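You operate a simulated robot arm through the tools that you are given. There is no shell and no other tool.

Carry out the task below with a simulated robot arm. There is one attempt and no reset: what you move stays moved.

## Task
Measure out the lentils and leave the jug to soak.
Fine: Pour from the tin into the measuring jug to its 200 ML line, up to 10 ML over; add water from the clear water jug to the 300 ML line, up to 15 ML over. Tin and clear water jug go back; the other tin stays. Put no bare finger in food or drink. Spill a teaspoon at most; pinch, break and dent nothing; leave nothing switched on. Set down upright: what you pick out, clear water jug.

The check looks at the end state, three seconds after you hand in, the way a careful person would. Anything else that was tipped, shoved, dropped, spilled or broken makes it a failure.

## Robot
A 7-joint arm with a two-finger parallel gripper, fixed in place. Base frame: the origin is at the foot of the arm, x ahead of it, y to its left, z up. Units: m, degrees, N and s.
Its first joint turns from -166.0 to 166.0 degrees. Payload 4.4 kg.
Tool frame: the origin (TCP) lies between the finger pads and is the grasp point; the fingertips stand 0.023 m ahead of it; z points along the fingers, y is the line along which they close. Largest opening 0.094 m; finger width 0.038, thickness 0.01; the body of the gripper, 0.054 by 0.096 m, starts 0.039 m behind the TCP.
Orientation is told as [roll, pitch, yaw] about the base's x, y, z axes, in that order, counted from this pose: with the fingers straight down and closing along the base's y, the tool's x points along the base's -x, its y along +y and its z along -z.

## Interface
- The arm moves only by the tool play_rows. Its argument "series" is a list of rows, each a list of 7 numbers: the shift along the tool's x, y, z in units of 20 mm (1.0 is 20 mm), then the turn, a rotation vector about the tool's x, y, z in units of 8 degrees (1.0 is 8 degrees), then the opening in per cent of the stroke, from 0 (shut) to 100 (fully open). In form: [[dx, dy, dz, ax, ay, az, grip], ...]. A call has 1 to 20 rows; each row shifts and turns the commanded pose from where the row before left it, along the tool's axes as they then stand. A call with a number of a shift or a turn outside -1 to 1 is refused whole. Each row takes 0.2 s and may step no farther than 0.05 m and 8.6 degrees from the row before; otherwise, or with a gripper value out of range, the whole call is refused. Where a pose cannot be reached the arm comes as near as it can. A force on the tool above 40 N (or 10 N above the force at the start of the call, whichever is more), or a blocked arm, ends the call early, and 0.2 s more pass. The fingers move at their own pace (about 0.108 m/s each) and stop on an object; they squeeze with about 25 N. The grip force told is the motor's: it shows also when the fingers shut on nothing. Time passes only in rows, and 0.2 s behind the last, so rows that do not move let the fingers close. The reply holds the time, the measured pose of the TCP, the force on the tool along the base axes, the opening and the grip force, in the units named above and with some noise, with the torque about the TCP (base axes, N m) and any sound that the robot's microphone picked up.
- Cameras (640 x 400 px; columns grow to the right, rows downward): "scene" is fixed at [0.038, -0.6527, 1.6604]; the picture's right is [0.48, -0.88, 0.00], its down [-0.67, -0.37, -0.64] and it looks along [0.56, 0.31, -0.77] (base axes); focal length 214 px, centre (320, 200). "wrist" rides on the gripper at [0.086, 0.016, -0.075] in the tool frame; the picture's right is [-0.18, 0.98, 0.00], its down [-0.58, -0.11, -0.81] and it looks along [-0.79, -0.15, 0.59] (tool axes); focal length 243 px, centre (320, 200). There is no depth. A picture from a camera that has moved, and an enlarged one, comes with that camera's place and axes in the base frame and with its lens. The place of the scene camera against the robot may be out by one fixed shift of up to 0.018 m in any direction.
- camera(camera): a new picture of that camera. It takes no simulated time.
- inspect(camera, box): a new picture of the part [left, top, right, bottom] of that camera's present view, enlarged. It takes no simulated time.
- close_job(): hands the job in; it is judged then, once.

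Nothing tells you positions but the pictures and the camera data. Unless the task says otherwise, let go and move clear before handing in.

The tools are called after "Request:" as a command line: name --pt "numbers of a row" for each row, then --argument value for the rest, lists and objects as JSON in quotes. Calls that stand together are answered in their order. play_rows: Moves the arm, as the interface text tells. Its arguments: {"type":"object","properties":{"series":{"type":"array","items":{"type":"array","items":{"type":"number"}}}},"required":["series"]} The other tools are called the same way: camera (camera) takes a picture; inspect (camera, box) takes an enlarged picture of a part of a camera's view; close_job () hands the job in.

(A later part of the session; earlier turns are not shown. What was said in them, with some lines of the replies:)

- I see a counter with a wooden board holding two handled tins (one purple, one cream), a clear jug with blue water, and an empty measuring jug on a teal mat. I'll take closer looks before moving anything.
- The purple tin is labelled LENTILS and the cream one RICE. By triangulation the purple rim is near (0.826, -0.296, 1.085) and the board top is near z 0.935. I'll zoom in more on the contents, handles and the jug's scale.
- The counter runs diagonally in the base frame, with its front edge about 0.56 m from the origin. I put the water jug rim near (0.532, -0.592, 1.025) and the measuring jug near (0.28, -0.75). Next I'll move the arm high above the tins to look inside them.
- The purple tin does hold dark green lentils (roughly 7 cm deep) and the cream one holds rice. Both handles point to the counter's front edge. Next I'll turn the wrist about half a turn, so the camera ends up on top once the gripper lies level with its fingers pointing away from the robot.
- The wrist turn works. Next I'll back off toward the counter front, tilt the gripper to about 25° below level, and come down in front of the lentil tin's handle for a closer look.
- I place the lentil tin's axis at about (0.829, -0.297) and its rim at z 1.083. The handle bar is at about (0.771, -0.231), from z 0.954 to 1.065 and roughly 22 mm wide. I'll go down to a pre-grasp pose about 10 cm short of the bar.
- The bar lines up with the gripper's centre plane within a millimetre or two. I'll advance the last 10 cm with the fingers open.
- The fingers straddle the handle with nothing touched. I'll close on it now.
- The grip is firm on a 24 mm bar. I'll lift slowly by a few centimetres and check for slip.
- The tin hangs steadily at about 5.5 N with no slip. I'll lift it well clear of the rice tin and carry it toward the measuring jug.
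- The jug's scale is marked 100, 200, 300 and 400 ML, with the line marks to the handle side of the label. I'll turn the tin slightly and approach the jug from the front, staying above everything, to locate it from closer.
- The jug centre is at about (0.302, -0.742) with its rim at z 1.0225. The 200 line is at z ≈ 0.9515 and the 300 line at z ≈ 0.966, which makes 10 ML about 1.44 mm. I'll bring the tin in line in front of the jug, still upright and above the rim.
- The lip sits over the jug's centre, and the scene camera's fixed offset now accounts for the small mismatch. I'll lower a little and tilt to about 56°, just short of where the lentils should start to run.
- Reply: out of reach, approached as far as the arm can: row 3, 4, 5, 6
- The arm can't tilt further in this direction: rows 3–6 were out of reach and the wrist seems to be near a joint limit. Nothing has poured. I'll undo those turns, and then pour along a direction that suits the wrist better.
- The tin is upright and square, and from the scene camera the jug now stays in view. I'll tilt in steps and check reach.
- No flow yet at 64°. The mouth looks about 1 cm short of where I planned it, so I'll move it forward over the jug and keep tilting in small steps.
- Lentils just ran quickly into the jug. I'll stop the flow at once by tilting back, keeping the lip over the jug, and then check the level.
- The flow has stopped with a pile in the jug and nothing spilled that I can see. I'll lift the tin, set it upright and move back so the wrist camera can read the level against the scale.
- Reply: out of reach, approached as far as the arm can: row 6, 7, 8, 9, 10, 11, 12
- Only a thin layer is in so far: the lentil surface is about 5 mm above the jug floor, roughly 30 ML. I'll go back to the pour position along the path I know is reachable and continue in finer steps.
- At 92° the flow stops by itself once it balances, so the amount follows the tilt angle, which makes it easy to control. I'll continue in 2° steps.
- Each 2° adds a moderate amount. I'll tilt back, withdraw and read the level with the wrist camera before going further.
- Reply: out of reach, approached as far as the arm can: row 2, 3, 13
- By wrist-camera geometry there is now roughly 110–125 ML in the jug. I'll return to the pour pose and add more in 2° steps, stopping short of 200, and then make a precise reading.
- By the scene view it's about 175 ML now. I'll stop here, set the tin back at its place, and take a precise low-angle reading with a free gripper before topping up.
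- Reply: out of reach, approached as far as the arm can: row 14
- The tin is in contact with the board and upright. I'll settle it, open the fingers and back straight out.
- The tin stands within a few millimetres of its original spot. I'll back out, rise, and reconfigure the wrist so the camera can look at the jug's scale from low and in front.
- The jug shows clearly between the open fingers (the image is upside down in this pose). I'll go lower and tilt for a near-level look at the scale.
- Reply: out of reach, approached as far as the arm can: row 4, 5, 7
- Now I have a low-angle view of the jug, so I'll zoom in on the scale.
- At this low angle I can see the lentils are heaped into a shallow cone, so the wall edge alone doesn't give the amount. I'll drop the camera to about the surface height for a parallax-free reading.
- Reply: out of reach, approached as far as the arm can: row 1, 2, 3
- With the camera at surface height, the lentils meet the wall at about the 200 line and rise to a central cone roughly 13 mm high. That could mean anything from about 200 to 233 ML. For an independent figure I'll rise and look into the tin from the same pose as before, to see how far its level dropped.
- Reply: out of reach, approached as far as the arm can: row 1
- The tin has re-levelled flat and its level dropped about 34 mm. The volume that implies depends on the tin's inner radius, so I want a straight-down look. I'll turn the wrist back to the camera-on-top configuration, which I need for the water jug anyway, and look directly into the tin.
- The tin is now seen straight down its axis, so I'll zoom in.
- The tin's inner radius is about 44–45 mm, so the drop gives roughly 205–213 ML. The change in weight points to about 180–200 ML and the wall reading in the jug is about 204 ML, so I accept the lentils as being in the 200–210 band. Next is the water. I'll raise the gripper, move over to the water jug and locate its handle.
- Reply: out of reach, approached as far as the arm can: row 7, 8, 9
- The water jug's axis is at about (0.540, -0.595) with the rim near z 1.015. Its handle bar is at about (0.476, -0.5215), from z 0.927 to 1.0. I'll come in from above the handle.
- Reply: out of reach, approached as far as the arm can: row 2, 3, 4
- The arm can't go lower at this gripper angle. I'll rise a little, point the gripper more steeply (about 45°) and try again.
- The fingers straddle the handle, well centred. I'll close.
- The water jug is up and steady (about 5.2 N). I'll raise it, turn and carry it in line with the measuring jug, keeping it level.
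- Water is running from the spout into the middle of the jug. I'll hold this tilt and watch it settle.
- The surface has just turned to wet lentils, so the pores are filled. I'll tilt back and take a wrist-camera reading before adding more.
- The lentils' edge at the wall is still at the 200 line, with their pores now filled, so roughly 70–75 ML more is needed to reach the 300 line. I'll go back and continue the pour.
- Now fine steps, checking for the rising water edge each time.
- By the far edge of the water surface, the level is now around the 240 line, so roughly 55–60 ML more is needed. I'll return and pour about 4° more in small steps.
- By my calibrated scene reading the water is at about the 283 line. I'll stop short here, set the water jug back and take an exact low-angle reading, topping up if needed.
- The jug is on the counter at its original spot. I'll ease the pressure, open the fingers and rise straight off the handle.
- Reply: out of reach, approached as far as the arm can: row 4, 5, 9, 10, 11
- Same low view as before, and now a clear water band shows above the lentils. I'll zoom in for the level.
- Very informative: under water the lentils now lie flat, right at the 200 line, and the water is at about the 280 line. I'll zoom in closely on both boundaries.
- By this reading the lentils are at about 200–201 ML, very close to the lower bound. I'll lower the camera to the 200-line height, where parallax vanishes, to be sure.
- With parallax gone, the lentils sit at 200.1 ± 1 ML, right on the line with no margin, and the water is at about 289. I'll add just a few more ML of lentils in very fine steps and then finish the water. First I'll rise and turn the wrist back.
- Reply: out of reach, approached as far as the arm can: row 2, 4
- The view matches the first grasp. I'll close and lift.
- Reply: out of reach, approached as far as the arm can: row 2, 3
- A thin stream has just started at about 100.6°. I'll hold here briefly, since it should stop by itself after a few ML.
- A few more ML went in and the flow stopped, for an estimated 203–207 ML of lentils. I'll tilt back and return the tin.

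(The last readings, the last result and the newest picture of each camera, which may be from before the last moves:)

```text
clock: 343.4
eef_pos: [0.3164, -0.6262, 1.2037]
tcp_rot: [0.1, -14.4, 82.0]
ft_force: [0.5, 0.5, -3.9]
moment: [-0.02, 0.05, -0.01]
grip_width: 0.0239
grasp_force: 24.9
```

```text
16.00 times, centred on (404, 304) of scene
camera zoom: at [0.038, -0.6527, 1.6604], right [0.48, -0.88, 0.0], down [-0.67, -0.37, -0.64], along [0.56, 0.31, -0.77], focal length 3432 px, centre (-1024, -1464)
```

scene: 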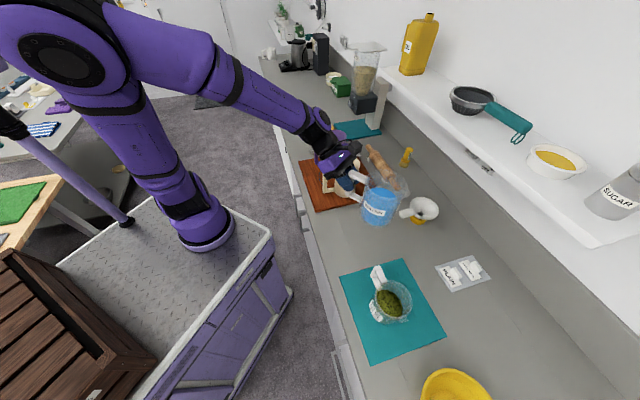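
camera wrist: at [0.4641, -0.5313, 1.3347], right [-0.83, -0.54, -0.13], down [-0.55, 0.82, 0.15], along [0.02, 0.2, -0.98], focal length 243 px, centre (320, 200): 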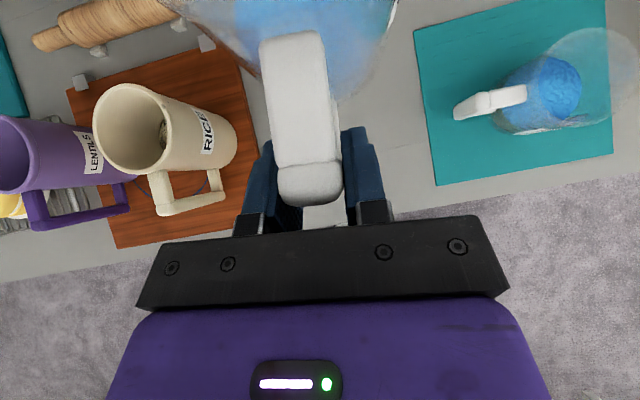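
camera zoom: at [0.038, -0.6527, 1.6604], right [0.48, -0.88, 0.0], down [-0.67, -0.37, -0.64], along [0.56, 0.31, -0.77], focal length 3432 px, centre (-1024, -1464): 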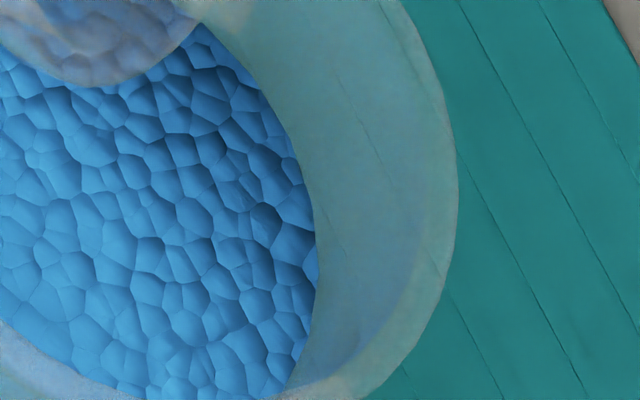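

Request:
play_rows --pt "0.073 0 -0.13 0 -0.125 0 0" --pt "0.073 0 -0.13 0 -0.125 0 0" --pt "0.073 0 -0.13 0 -0.125 0 0" --pt "0.073 0 -0.13 0 -0.125 0 0" --pt "0 0 0 0 0 0 0" --pt "0.073 0 -0.13 0 -0.125 0 0" --pt "0 0 0 0 0 0 0" --pt "0 0 0 0 0 0 0"

Request:
inspect --camera "scene" --box '[350, 250, 446, 320]'

```text
clock: 345.2
eef_pos: [0.316, -0.6362, 1.2132]
tcp_rot: [0.2, -19.4, 82.0]
ft_force: [-0.6, 0.8, -3.7]
moment: [-0.04, 0.04, -0.01]
grip_width: 0.0238
grasp_force: 24.7
```

```text
5.71 times, centred on (398, 285) of scene
camera zoom: at [0.038, -0.6527, 1.6604], right [0.48, -0.88, 0.0], down [-0.67, -0.37, -0.64], along [0.56, 0.31, -0.77], focal length 1226 px, centre (-126, -286)
```

zoom: 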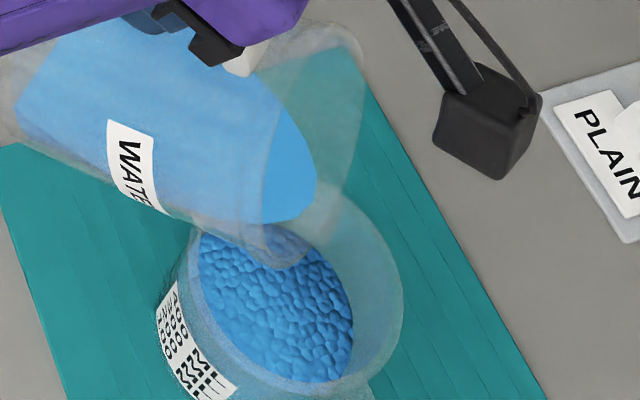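

Request:
play_rows --pt "0.073 0 -0.13 0 -0.125 0 0" --pt "0 0 0 0 0 0 0" --pt "0 0 0 0 0 0 0"

Request:
inspect --camera "scene" --box '[350, 250, 446, 320]'

```text
clock: 346.0
eef_pos: [0.3148, -0.6378, 1.2145]
tcp_rot: [0.1, -20.4, 82.0]
ft_force: [-0.7, 0.4, -3.9]
moment: [-0.02, 0.0, -0.02]
grip_width: 0.0238
grasp_force: 24.6
```

```text
5.71 times, centred on (398, 285) of scene
camera zoom: at [0.038, -0.6527, 1.6604], right [0.48, -0.88, 0.0], down [-0.67, -0.37, -0.64], along [0.56, 0.31, -0.77], focal length 1226 px, centre (-126, -286)
```

zoom: 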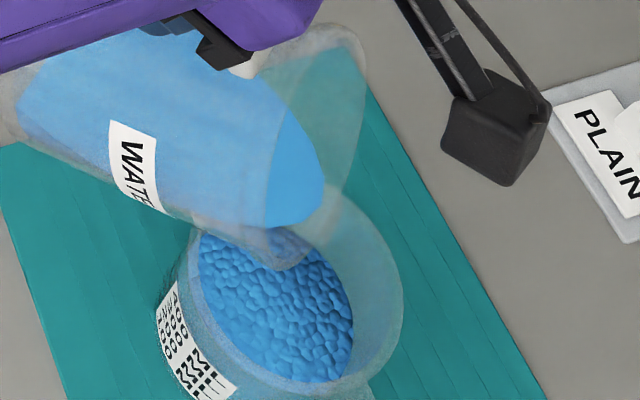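

Request:
play_rows --pt "0.073 0 -0.13 0 -0.125 0 0" --pt "0 0 0 0 0 0 0" --pt "0 0 0 0 0 0 0"

Request:
inspect --camera "scene" --box '[350, 250, 446, 320]'

```text
clock: 346.8
eef_pos: [0.3147, -0.6411, 1.2165]
tcp_rot: [0.0, -21.4, 82.1]
ft_force: [0.4, 0.1, -3.3]
moment: [0.0, -0.02, 0.02]
grip_width: 0.024
grasp_force: 25.2
```

```text
5.71 times, centred on (398, 285) of scene
camera zoom: at [0.038, -0.6527, 1.6604], right [0.48, -0.88, 0.0], down [-0.67, -0.37, -0.64], along [0.56, 0.31, -0.77], focal length 1226 px, centre (-126, -286)
```

zoom: 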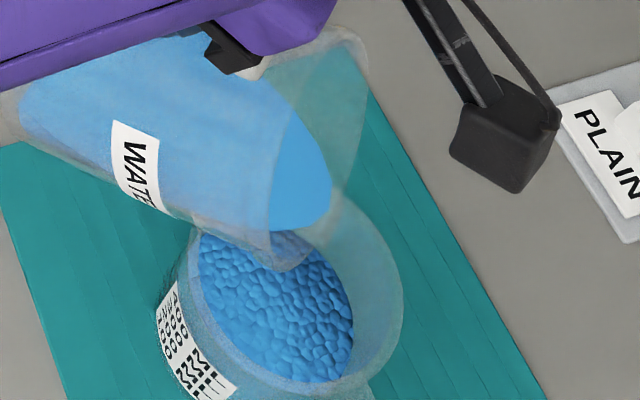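

Request:
play_rows --pt "0.036 0 -0.065 0 -0.0625 0 0" --pt "0 0 0 0 0 0 0" --pt "0.036 0 -0.065 0 -0.0625 0 0" --pt "0 0 0 0 0 0 0"

Request:
inspect --camera "scene" --box '[350, 250, 446, 320]'

```text
clock: 347.8
eef_pos: [0.3145, -0.6442, 1.2188]
tcp_rot: [0.1, -22.4, 82.0]
ft_force: [0.1, 0.3, -3.8]
moment: [-0.04, 0.0, 0.0]
grip_width: 0.0241
grasp_force: 24.8
```

```text
5.71 times, centred on (398, 285) of scene
camera zoom: at [0.038, -0.6527, 1.6604], right [0.48, -0.88, 0.0], down [-0.67, -0.37, -0.64], along [0.56, 0.31, -0.77], focal length 1226 px, centre (-126, -286)
```

zoom: 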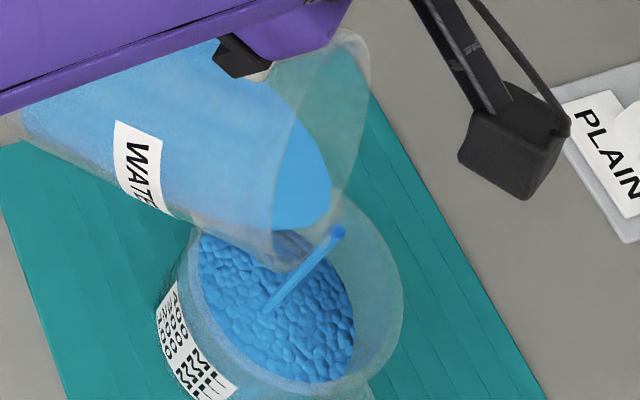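

Request:
play_rows --pt "0 0 0 0 0 0 0"

Request:
inspect --camera "scene" --box '[350, 250, 446, 320]'

Request:
inspect --camera "scene" --box '[396, 296, 412, 312]'

```text
clock: 348.2
eef_pos: [0.314, -0.6439, 1.2192]
tcp_rot: [0.0, -22.4, 82.1]
ft_force: [-1.1, -0.1, -4.1]
moment: [-0.04, 0.02, 0.04]
grip_width: 0.0241
grasp_force: 24.9
```

```text
5.71 times, centred on (398, 285) of scene
camera zoom: at [0.038, -0.6527, 1.6604], right [0.48, -0.88, 0.0], down [-0.67, -0.37, -0.64], along [0.56, 0.31, -0.77], focal length 1226 px, centre (-126, -286)
```

zoom: 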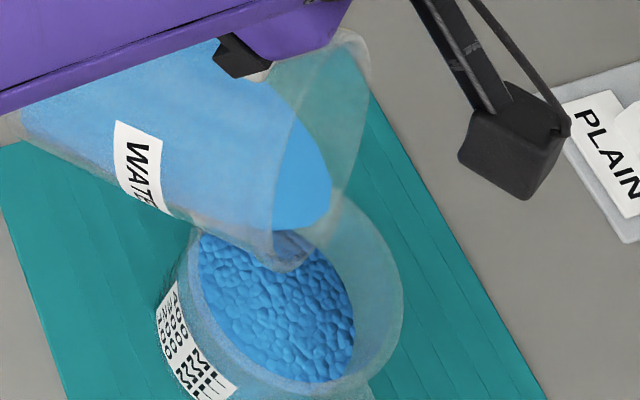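

```text
16.00 times, centred on (404, 304) of scene
camera zoom: at [0.038, -0.6527, 1.6604], right [0.48, -0.88, 0.0], down [-0.67, -0.37, -0.64], along [0.56, 0.31, -0.77], focal length 3432 px, centre (-1024, -1464)
```

zoom: 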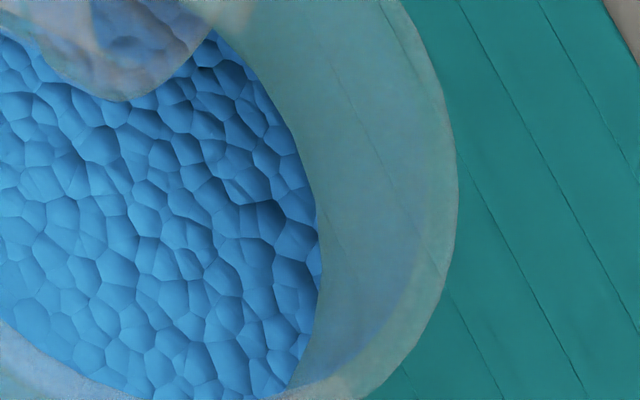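

Request:
play_rows --pt "0.022 0 -0.039 0 -0.0375 0 0" --pt "0 0 0 0 0 0 0" --pt "0 0 0 0 0 0 0" --pt "0 0 0 0 0 0 0"

Request:
inspect --camera "scene" --box '[350, 250, 446, 320]'

Request:
inspect --camera "scene" --box '[396, 296, 412, 312]'

```text
clock: 349.2
eef_pos: [0.3131, -0.6442, 1.2198]
tcp_rot: [0.1, -22.7, 82.1]
ft_force: [0.4, -0.5, -3.4]
moment: [-0.01, -0.02, 0.0]
grip_width: 0.024
grasp_force: 25.4
```

```text
5.71 times, centred on (398, 285) of scene
camera zoom: at [0.038, -0.6527, 1.6604], right [0.48, -0.88, 0.0], down [-0.67, -0.37, -0.64], along [0.56, 0.31, -0.77], focal length 1226 px, centre (-126, -286)
```

zoom: 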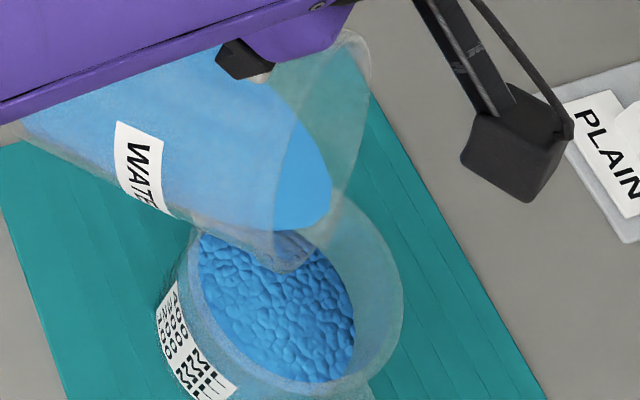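

```text
16.00 times, centred on (404, 304) of scene
camera zoom: at [0.038, -0.6527, 1.6604], right [0.48, -0.88, 0.0], down [-0.67, -0.37, -0.64], along [0.56, 0.31, -0.77], focal length 3432 px, centre (-1024, -1464)
```

zoom: 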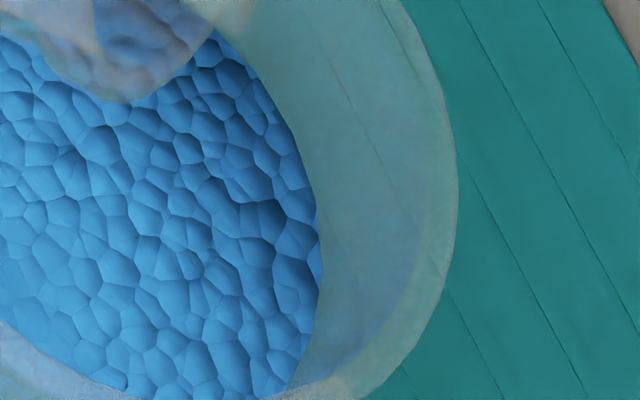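

The water edge is now where I expect roughly the 305–307 line. I'll stop, put the water jug back and verify.

Request:
play_rows --pt "-0.292 0 0.52 0 0.5 0 0" --pt "-0.292 0 0.52 0 0.5 0 0" --pt "-0.292 0 0.52 0 0.5 0 0" --pt "-0.292 0 0.52 0 0.5 0 0" --pt "0 0 -1 0 0 0 0" --pt "0 0 -1 0 0 0 0" --pt "0 0 -1 0 0 0 0" --pt "0 0 0 0 0.5 0 0" --pt "0 0 0 0 1 0 0" --pt "0 0 0 0 1 0 0" --pt "0 0 0 0 1 0 0" --pt "0 0 0 0 1 0 0" --pt "0 0 0 0 1 0 0" --pt "0 0 0 0 1 0 0" --pt "0 0 0 0 0.03 0 0"

Request:
play_rows --pt "-0.543 -0.854 -0.374 0 0 0 0" --pt "-0.543 -0.854 -0.374 0 0 0 0" --pt "-0.543 -0.854 -0.374 0 0 0 0" --pt "-0.543 -0.854 -0.374 0 0 0 0" --pt "-0.543 -0.854 -0.374 0 0 0 0" --pt "-0.543 -0.854 -0.374 0 0 0 0" --pt "-0.543 -0.854 -0.374 0 0 0 0" --pt "-0.543 -0.854 -0.374 0 0 0 0" --pt "0 0 0 0.711 0 -0.703 0" --pt "0 0 0 0.711 0 -0.703 0" --pt "0 0 0 0.711 0 -0.703 0" --pt "0 0 0 0.711 0 -0.703 0" --pt "0 0 0 0.711 0 -0.703 0" --pt "0 0 0 0.711 0 -0.703 0" --pt "0 0 0 0.09 0 -0.09 0" --pt "0 0 0 0 0 0 0"

Request:
camera --camera "wrist"

Request:
inspect --camera "scene" --box '[310, 150, 438, 260]'

```text
clock: 352.4
eef_pos: [0.3182, -0.618, 1.247]
tcp_rot: [0.1, 45.6, 82.1]
ft_force: [-0.2, -0.3, -4.0]
moment: [0.34, -0.07, -0.01]
grip_width: 0.024
grasp_force: 25.2
```

```text
clock: 355.8
eef_pos: [0.4674, -0.5344, 1.2248]
tcp_rot: [0.2, 45.3, 131.4]
ft_force: [-0.2, 0.4, -3.9]
moment: [0.24, 0.23, -0.01]
grip_width: 0.0236
grasp_force: 24.9
```

```text
taken
camera wrist: at [0.4607, -0.5493, 1.3405], right [-0.83, -0.55, -0.13], down [-0.56, 0.81, 0.15], along [0.02, 0.2, -0.98], focal length 243 px, centre (320, 200)
```

wrist: 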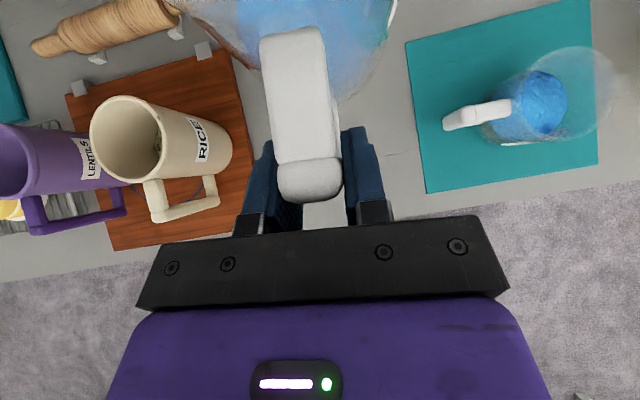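

```text
3.64 times, centred on (374, 205) of scene
camera zoom: at [0.038, -0.6527, 1.6604], right [0.48, -0.88, 0.0], down [-0.67, -0.37, -0.64], along [0.56, 0.31, -0.77], focal length 780 px, centre (124, 182)
```

zoom: 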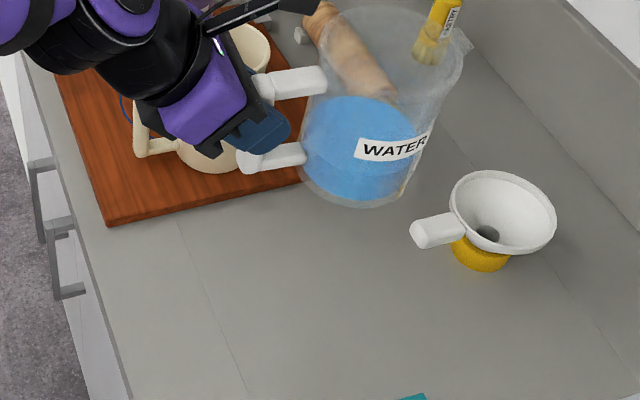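

Request:
play_rows --pt "-0.475 -0.7 -0.48 0 0 0 0" --pt "-0.712 0 0.702 0 0 0 0" --pt "-0.712 0 0.702 0 0 0 0" --pt "-0.712 0 0.702 0 0 0 0" --pt "-0.712 0 0.702 0 0 0 0" --pt "-0.712 0 0.702 0 0 0 0" --pt "-0.712 0 0.702 0 0 0 0" --pt "-0.712 0 0.702 0 0 0 0" --pt "-0.712 0 0.702 0 0 0 0" --pt "-0.712 0 0.702 0 0 0 0" --pt "-0.712 0 0.702 0 0 0 0" --pt "0 0 0 0 0 0 0"

Request:
inspect --camera "scene" --box '[310, 180, 420, 265]'

```text
clock: 358.4
eef_pos: [0.4687, -0.5156, 1.0266]
tcp_rot: [0.4, 45.5, 131.3]
ft_force: [0.4, -1.3, -4.2]
moment: [0.27, 0.24, 0.01]
grip_width: 0.0241
grasp_force: 25.1
```

```text
4.71 times, centred on (365, 222) of scene
camera zoom: at [0.038, -0.6527, 1.6604], right [0.48, -0.88, 0.0], down [-0.67, -0.37, -0.64], along [0.56, 0.31, -0.77], focal length 1009 px, centre (108, 94)
```

zoom: 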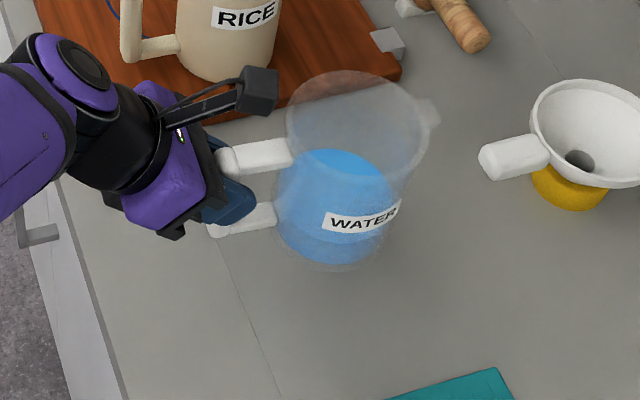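

Request:
play_rows --pt "-0.712 0 0.702 0 0 0 0" --pt "-0.57 0 0.562 0 0 0 0" --pt "0 0 0 0 0 0 0"

Request:
play_rows --pt "-0.0712 0 0.0702 0 0 0 0" --pt "-0.0712 0 0.0702 0 0 0 0" --pt "0 0 0 0 0 0 0"

Request:
play_rows --pt "-0.0712 0 0.0702 0 0 0 0" --pt "0 0 0 0 0 0 0"

```text
clock: 359.2
eef_pos: [0.4692, -0.5143, 0.993]
tcp_rot: [0.4, 45.4, 131.2]
ft_force: [-0.1, 1.0, -3.8]
moment: [0.24, 0.24, 0.0]
grip_width: 0.024
grasp_force: 24.5
```

```text
clock: 360.0
eef_pos: [0.4697, -0.5151, 0.9862]
tcp_rot: [0.4, 45.4, 131.2]
ft_force: [-0.1, 0.3, -3.9]
moment: [0.26, 0.22, 0.0]
grip_width: 0.0241
grasp_force: 25.1
```

```text
clock: 360.6
eef_pos: [0.4695, -0.5151, 0.9843]
tcp_rot: [0.2, 45.5, 131.2]
ft_force: [0.2, -0.7, -4.4]
moment: [0.26, 0.2, -0.01]
grip_width: 0.0237
grasp_force: 25.3
```

Request:
play_rows --pt "-0.0534 0 0.0527 0 0 0 0" --pt "0 0 0 0 0 0 0"

Request:
play_rows --pt "-0.0356 0 0.0351 0 0 0 0" --pt "0 0 0 0 0 0 0"

```text
clock: 361.2
eef_pos: [0.4692, -0.5147, 0.9829]
tcp_rot: [0.3, 45.4, 131.3]
ft_force: [-0.8, 0.5, -1.5]
moment: [0.11, 0.06, -0.01]
grip_width: 0.0237
grasp_force: 25.1
```

```text
clock: 361.8
eef_pos: [0.4691, -0.5153, 0.9822]
tcp_rot: [0.2, 45.5, 131.3]
ft_force: [-2.8, 1.0, 8.9]
moment: [-0.31, -0.83, -0.05]
grip_width: 0.024
grasp_force: 25.0
```

Request:
play_rows --pt "0.025 0 -0.0247 0 0 0 0" --pt "0 0 0 0 0 0 0" --pt "0 0 0 0 0 0 20" --pt "0 0 0 0 0 0 40" --pt "0 0 0 0 0 0 70" --pt "0 0 0 0 0 0 100" --pt "0 0 0 0 0 0 100"

Request:
camera --camera "wrist"

Request:
inspect --camera "scene" --box '[310, 180, 420, 265]'

```text
clock: 363.4
eef_pos: [0.4698, -0.5164, 0.9834]
tcp_rot: [0.2, 45.4, 131.3]
ft_force: [-0.5, -0.7, -0.1]
moment: [0.0, 0.0, -0.02]
grip_width: 0.0943
grasp_force: 0.1
```

```text
taken
camera wrist: at [0.4622, -0.5307, 1.0976], right [-0.83, -0.55, -0.13], down [-0.56, 0.81, 0.15], along [0.02, 0.2, -0.98], focal length 243 px, centre (320, 200)
```

wrist: 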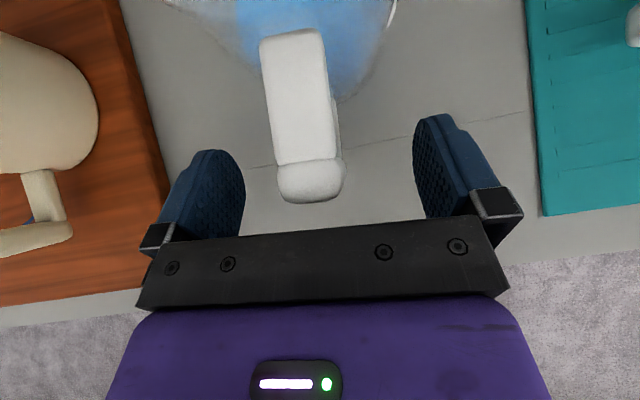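

```text
4.71 times, centred on (365, 222) of scene
camera zoom: at [0.038, -0.6527, 1.6604], right [0.48, -0.88, 0.0], down [-0.67, -0.37, -0.64], along [0.56, 0.31, -0.77], focal length 1009 px, centre (108, 94)
```

zoom: 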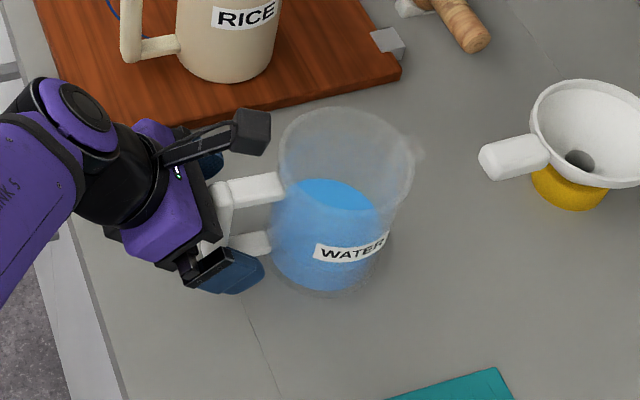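

The water jug is back upright in its spot. I'll rise off the handle and go for the low-angle verification of both levels.

Request:
play_rows --pt "0.712 0 -0.702 0 0 0 100" --pt "0.712 0 -0.702 0 0 0 100" --pt "0.712 0 -0.702 0 0 0 100" --pt "0.712 0 -0.702 0 0 0 100" --pt "0.712 0 -0.702 0 0 0 100" --pt "0.712 0 -0.702 0 0 0 100" --pt "0.712 0 -0.702 0 0 0 100" --pt "0.712 0 -0.702 0 0 0 100" --pt "0.712 0 -0.702 0 0 0 100" --pt "0.712 0 -0.702 0 0 0 100" --pt "0.712 0 -0.702 0 0 0 100" --pt "0.712 0 -0.702 0 0 0 100" --pt "0.712 0 -0.702 0 0 0 100" --pt "0 0 0 0 -1 0 100" --pt "0 0 0 0 -1 0 100" --pt "0 0 0 0 -1 0 100" --pt "0 0 0 0 -1 0 100" --pt "0 0 0 0 -1 0 100" --pt "0 0 0 0 -0.68 0 100"

Request:
play_rows --pt "0 0 0 0 0 1 100" --pt "0 0 0 0 0 1 100" --pt "0 0 0 0 0 1 100" --pt "0 0 0 0 0 1 100" --pt "0 0 0 0 0 1 100" --pt "0 0 0 0 0 1 100" --pt "0 0 0 0 0 1 100" --pt "0 0 0 0 0 1 100" --pt "0 0 0 0 0 1 100" --pt "0 0 0 0 0 1 100" --pt "0 0 0 0 0 1 100" --pt "0 0 0 0 0 1 100" --pt "0 0 0 0 0 1 100" --pt "0 0 0 0 0 1 100" --pt "0 0 0 0 0 1 100" --pt "0 0 0 0 0 1 100" --pt "0 0 0 0 0 1 100" --pt "0 0 0 0 0 1 100" --pt "0 0 0 0 0 1 100" --pt "0 0 0 0 0 1 100"

Request:
play_rows --pt "0 0 0 0 0 1 100" --pt "0 0 0 0 0 1 100" --pt "0 0 0 0 0 1 100" --pt "0 0 0 0 0 1 100" --pt "0 0 0 0 0 1 100" --pt "0 0 0 0 0 1 100" --pt "0 0 0 0 0 0.8 100"

Request:
play_rows --pt "0.216 -0.9 0 0 0 0 100" --pt "0.216 -0.9 0 0 0 0 100" --pt "0.216 -0.9 0 0 0 0 100" --pt "0.216 -0.9 0 0 0 0 100" --pt "0.216 -0.9 0 0 0 0 100" --pt "0.216 -0.9 0 0 0 0 100" --pt "0.216 -0.9 0 0 0 0 100" --pt "0.216 -0.9 0 0 0 0 100" --pt "0 0 0 0 -1 0 100" --pt "0 0 0 0 -1 0 100" --pt "0 0 0 0 -0.5 0 100" --pt "0.342 0 0.94 0 0 0 100" --pt "0.342 0 0.94 0 0 0 100" --pt "0.342 0 0.94 0 0 0 100" --pt "0.342 0 0.94 0 0 0 100" --pt "0.342 0 0.94 0 0 0 100" --pt "0.342 0 0.94 0 0 0 100" --pt "0.342 0 0.94 0 0 0 100"

```text
clock: 367.4
eef_pos: [0.4697, -0.5141, 1.2414]
tcp_rot: [0.2, 0.0, 130.9]
ft_force: [0.3, 0.3, -0.4]
moment: [0.0, 0.02, -0.02]
grip_width: 0.0938
grasp_force: 0.1
```

```text
clock: 371.6
eef_pos: [0.4689, -0.5147, 1.2414]
tcp_rot: [-0.2, 0.1, -29.1]
ft_force: [-0.1, 0.8, -0.8]
moment: [-0.01, -0.03, 0.02]
grip_width: 0.0941
grasp_force: 0.2
```

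```text
clock: 373.2
eef_pos: [0.4686, -0.5152, 1.2426]
tcp_rot: [-0.2, -0.1, -83.5]
ft_force: [0.3, 0.4, 0.2]
moment: [0.04, 0.02, -0.05]
grip_width: 0.0941
grasp_force: 0.1
```

```text
clock: 377.0
eef_pos: [0.3215, -0.496, 1.1028]
tcp_rot: [-0.2, -20.1, -83.3]
ft_force: [0.0, -0.7, 0.7]
moment: [-0.04, -0.01, -0.01]
grip_width: 0.0941
grasp_force: 0.1
```

Request:
play_rows --pt "0 0 0 0 -1 0 100" --pt "0 0 0 0 -1 0 100" --pt "0 0 0 0 -0.5 0 100" --pt "0.643 0 0.766 0 0 0 100" --pt "0.643 0 0.766 0 0 0 100" --pt "0.643 0 0.766 0 0 0 100" --pt "0.643 0 0.766 0 0 0 100" --pt "0.579 0 0.689 0 0 0 100" --pt "0 0 0 0 -1 0 100" --pt "0 0 0 0 -1 0 100" --pt "0 0 0 0 -0.5 0 100" --pt "0.476 0 0.275 0 0 0 100" --pt "0.476 0 0.275 0 0 0 100" --pt "0 0 0 0 0 0 100"

Request:
camera --camera "wrist"

```text
clock: 380.0
eef_pos: [0.332, -0.5419, 0.9804]
tcp_rot: [-0.3, -60.0, -83.1]
ft_force: [0.5, 0.4, 0.8]
moment: [-0.01, -0.02, 0.01]
grip_width: 0.094
grasp_force: 0.1
out of reach, approached as far as the arm can: row 4, 5, 7, 9, 10, 11
```

```text
taken
camera wrist: at [0.3367, -0.4319, 0.9429], right [0.99, 0.02, 0.16], down [-0.15, 0.39, 0.91], along [-0.04, -0.92, 0.39], focal length 243 px, centre (320, 200)
```

wrist: 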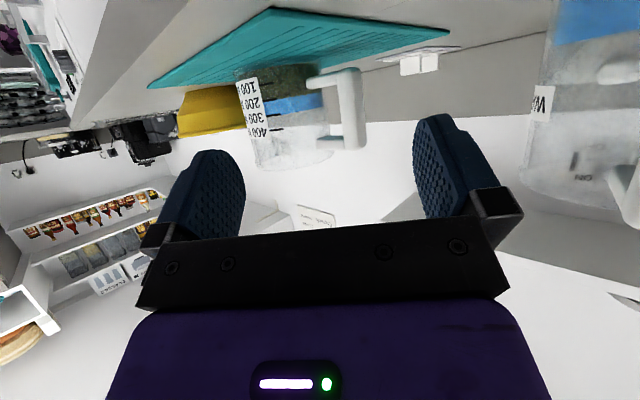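

Request:
inspect --camera "wrist" --box '[250, 78, 314, 130]'

Request:
inspect --camera "wrist" --box '[262, 92, 286, 110]'

Request:
inspect --camera "wrist" --box '[266, 104, 290, 124]'

```text
7.69 times, centred on (282, 104) of wrist
camera zoom: at [0.3367, -0.4319, 0.9429], right [0.99, 0.02, 0.16], down [-0.15, 0.39, 0.91], along [-0.04, -0.92, 0.39], focal length 1866 px, centre (612, 938)
```

zoom: 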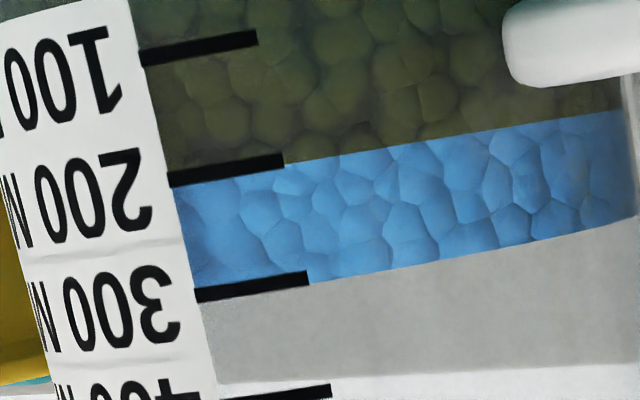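

```text
16.00 times, centred on (274, 101) of wrist
camera zoom: at [0.3367, -0.4319, 0.9429], right [0.99, 0.02, 0.16], down [-0.15, 0.39, 0.91], along [-0.04, -0.92, 0.39], focal length 3882 px, centre (1056, 1784)
```

zoom: 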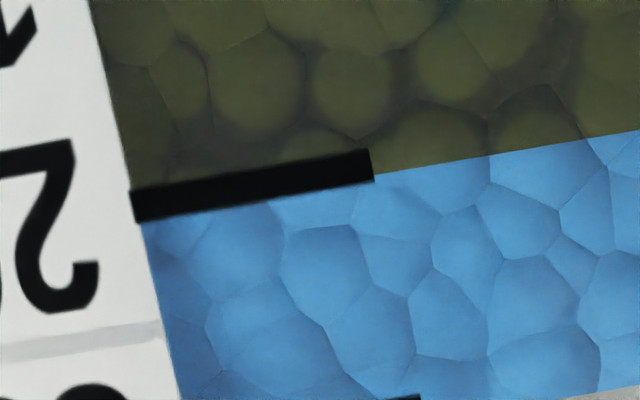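

```text
16.00 times, centred on (278, 114) of wrist
camera zoom: at [0.3367, -0.4319, 0.9429], right [0.99, 0.02, 0.16], down [-0.15, 0.39, 0.91], along [-0.04, -0.92, 0.39], focal length 3882 px, centre (992, 1576)
```

zoom: 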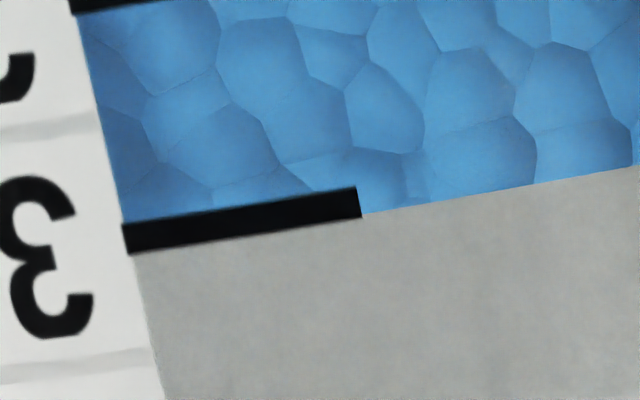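

Verified: the lentils sit about 3.5 ML above the 200 line and the water about 6 ML above the 300 line, so both are in range. I'll retreat upward to a clear pose and check the whole scene once more.

Request:
play_rows --pt "-0.867 0 -0.4985 0 0 0 100" --pt "-0.867 0 -0.4985 0 0 0 100" --pt "-0.867 0 -0.4985 0 0 0 100" --pt "-0.867 0 -0.4985 0 0 0 100" --pt "-0.867 0 -0.4985 0 0 0 100" --pt "-0.867 0 -0.4985 0 0 0 100" --pt "-0.867 0 -0.4985 0 0 0 100" --pt "-0.867 0 -0.4985 0 0 0 100" --pt "-0.867 0 -0.4985 0 0 0 100" --pt "-0.867 0 -0.4985 0 0 0 100" --pt "-0.867 0 -0.4985 0 0 0 100" --pt "0 0 0 0 1 0 100" --pt "0 0 0 0 1 0 100" --pt "0 0 0 0 1 0 100" --pt "0 0 0 0 1 0 100" --pt "0 0 0 0 1 0 100" --pt "0 0 0 0 1 0 100" --pt "0 0 0 0 1 0 100" --pt "0 0 0 0 0.5 0 100"

Request:
play_rows --pt "0 0 -1 0 0 0 100" --pt "0 0 -1 0 0 0 100" --pt "0 0 -1 0 0 0 100" --pt "0 0 -1 0 0 0 100" --pt "0 0 -1 0 0 0 100" --pt "0 0 -1 0 0 0 100" --pt "0.83 0.5 0 0 0 0 100" --pt "0.83 0.5 0 0 0 0 100" --pt "0.83 0.5 0 0 0 0 100" --pt "0.83 0.5 0 0 0 0 100" --pt "0.83 0.5 0 0 0 0 100" --pt "0.83 0.5 0 0 0 0 100" --pt "0.83 0.5 0 0 0 0 100" --pt "0.83 0.5 0 0 0 0 100" --pt "0.83 0.5 0 0 0 0 100" --pt "0.83 0.5 0 0 0 0 100" --pt "0.83 0.5 0 0 0 0 100" --pt "0.83 0.5 0 0 0 0 100" --pt "0.83 0.5 0 0 0 0 100"

Request:
camera --camera "scene"

Request:
camera --camera "wrist"

```text
clock: 384.0
eef_pos: [0.3361, -0.5469, 1.1999]
tcp_rot: [-0.3, 0.0, -83.4]
ft_force: [1.3, 1.1, 0.3]
moment: [-0.03, -0.03, 0.03]
grip_width: 0.0941
grasp_force: 0.0
out of reach, approached as far as the arm can: row 2
```

```text
clock: 388.0
eef_pos: [0.4392, -0.316, 1.3186]
tcp_rot: [-0.2, -0.1, -83.4]
ft_force: [0.1, 0.7, 1.0]
moment: [0.03, -0.01, -0.02]
grip_width: 0.0939
grasp_force: 0.1
```

```text
taken
```

scene: 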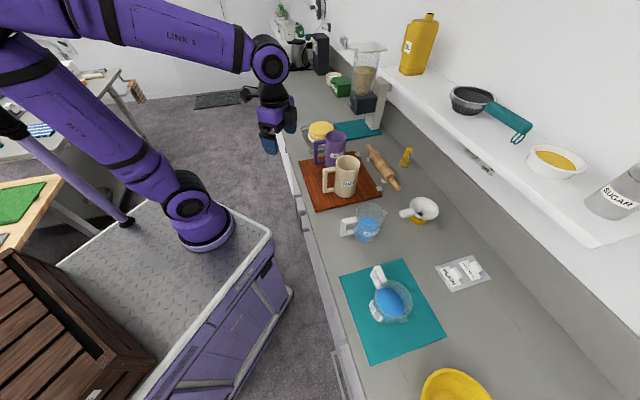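

```text
taken
camera wrist: at [0.4459, -0.2277, 1.3936], right [1.0, -0.07, 0.0], down [-0.04, -0.59, 0.81], along [-0.06, -0.81, -0.59], focal length 243 px, centre (320, 200)
```

wrist: 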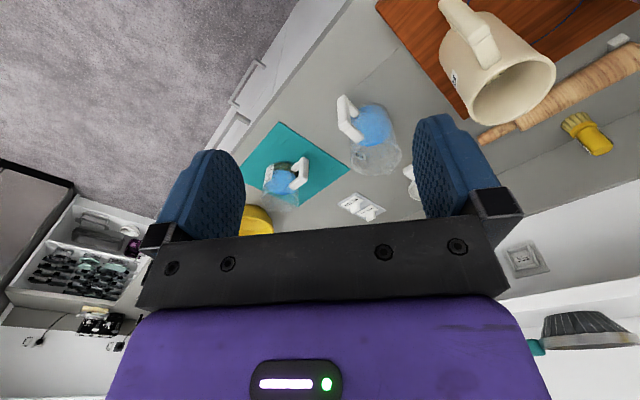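

Request:
inspect --camera "scene" --box '[335, 250, 455, 350]'

Request:
inspect --camera "scene" --box '[290, 110, 410, 210]'

Request:
inspect --camera "scene" --box '[330, 190, 450, 265]'

```text
4.00 times, centred on (395, 300) of scene
camera zoom: at [0.038, -0.6527, 1.6604], right [0.48, -0.88, 0.0], down [-0.67, -0.37, -0.64], along [0.56, 0.31, -0.77], focal length 858 px, centre (20, -200)
```

zoom: 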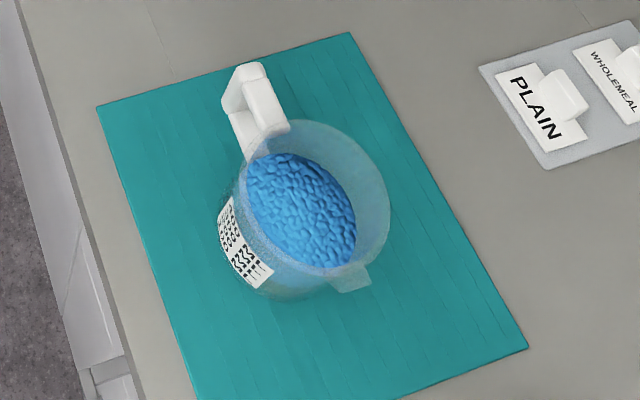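

```text
4.00 times, centred on (350, 160) of scene
camera zoom: at [0.038, -0.6527, 1.6604], right [0.48, -0.88, 0.0], down [-0.67, -0.37, -0.64], along [0.56, 0.31, -0.77], focal length 858 px, centre (200, 360)
```

zoom: 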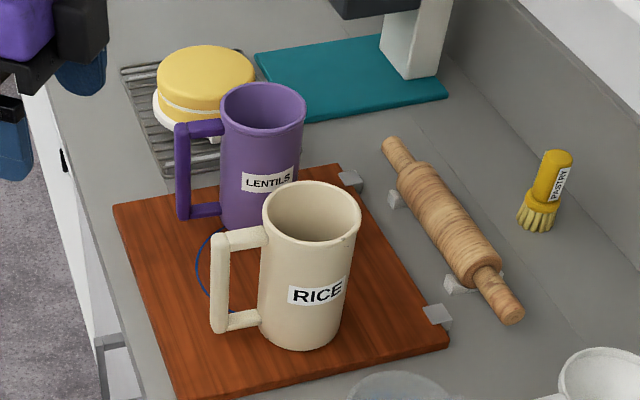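

```text
5.33 times, centred on (390, 228) of scene
camera zoom: at [0.038, -0.6527, 1.6604], right [0.48, -0.88, 0.0], down [-0.67, -0.37, -0.64], along [0.56, 0.31, -0.77], focal length 1144 px, centre (-53, 53)
```

zoom: 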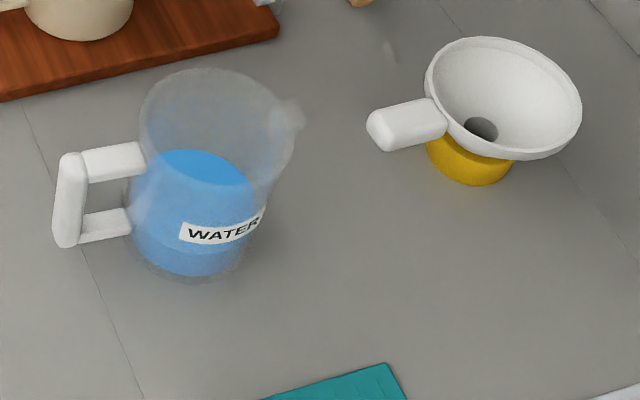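

Everything looks right. The measuring jug stands on its mat with about 203–204 ML of lentils and water at about 306 ML, and I can see no spills. The lentil tin and water jug are upright within a few millimetres of where they started, the rice tin is untouched and the arm is clear. I'm handing in.

Request:
close_job

```text
The job is handed in.
```

The job is handed in; the result of the check hasn't come back. My last close-up reading of the measuring jug put both levels within your limits:

| | Target | Reading |
|---|---|---|
| Lentils | 200–210 ML | about 203.5 ML |
| Water line | 300–315 ML | about 306 ML |

Both readings come from the camera and could be off by 1–2 ML.

- **Lentil tin and water jug:** both are upright and back within a few millimetres of where they started.
- **Everything else:** the rice tin and measuring jug were not moved, and I could see no spills. The arm touched no switches and is clear of everything.

I poured each in two goes. After the first, the lentils sat almost exactly on 200 with no margin and the water was short of 300, so I topped both up.
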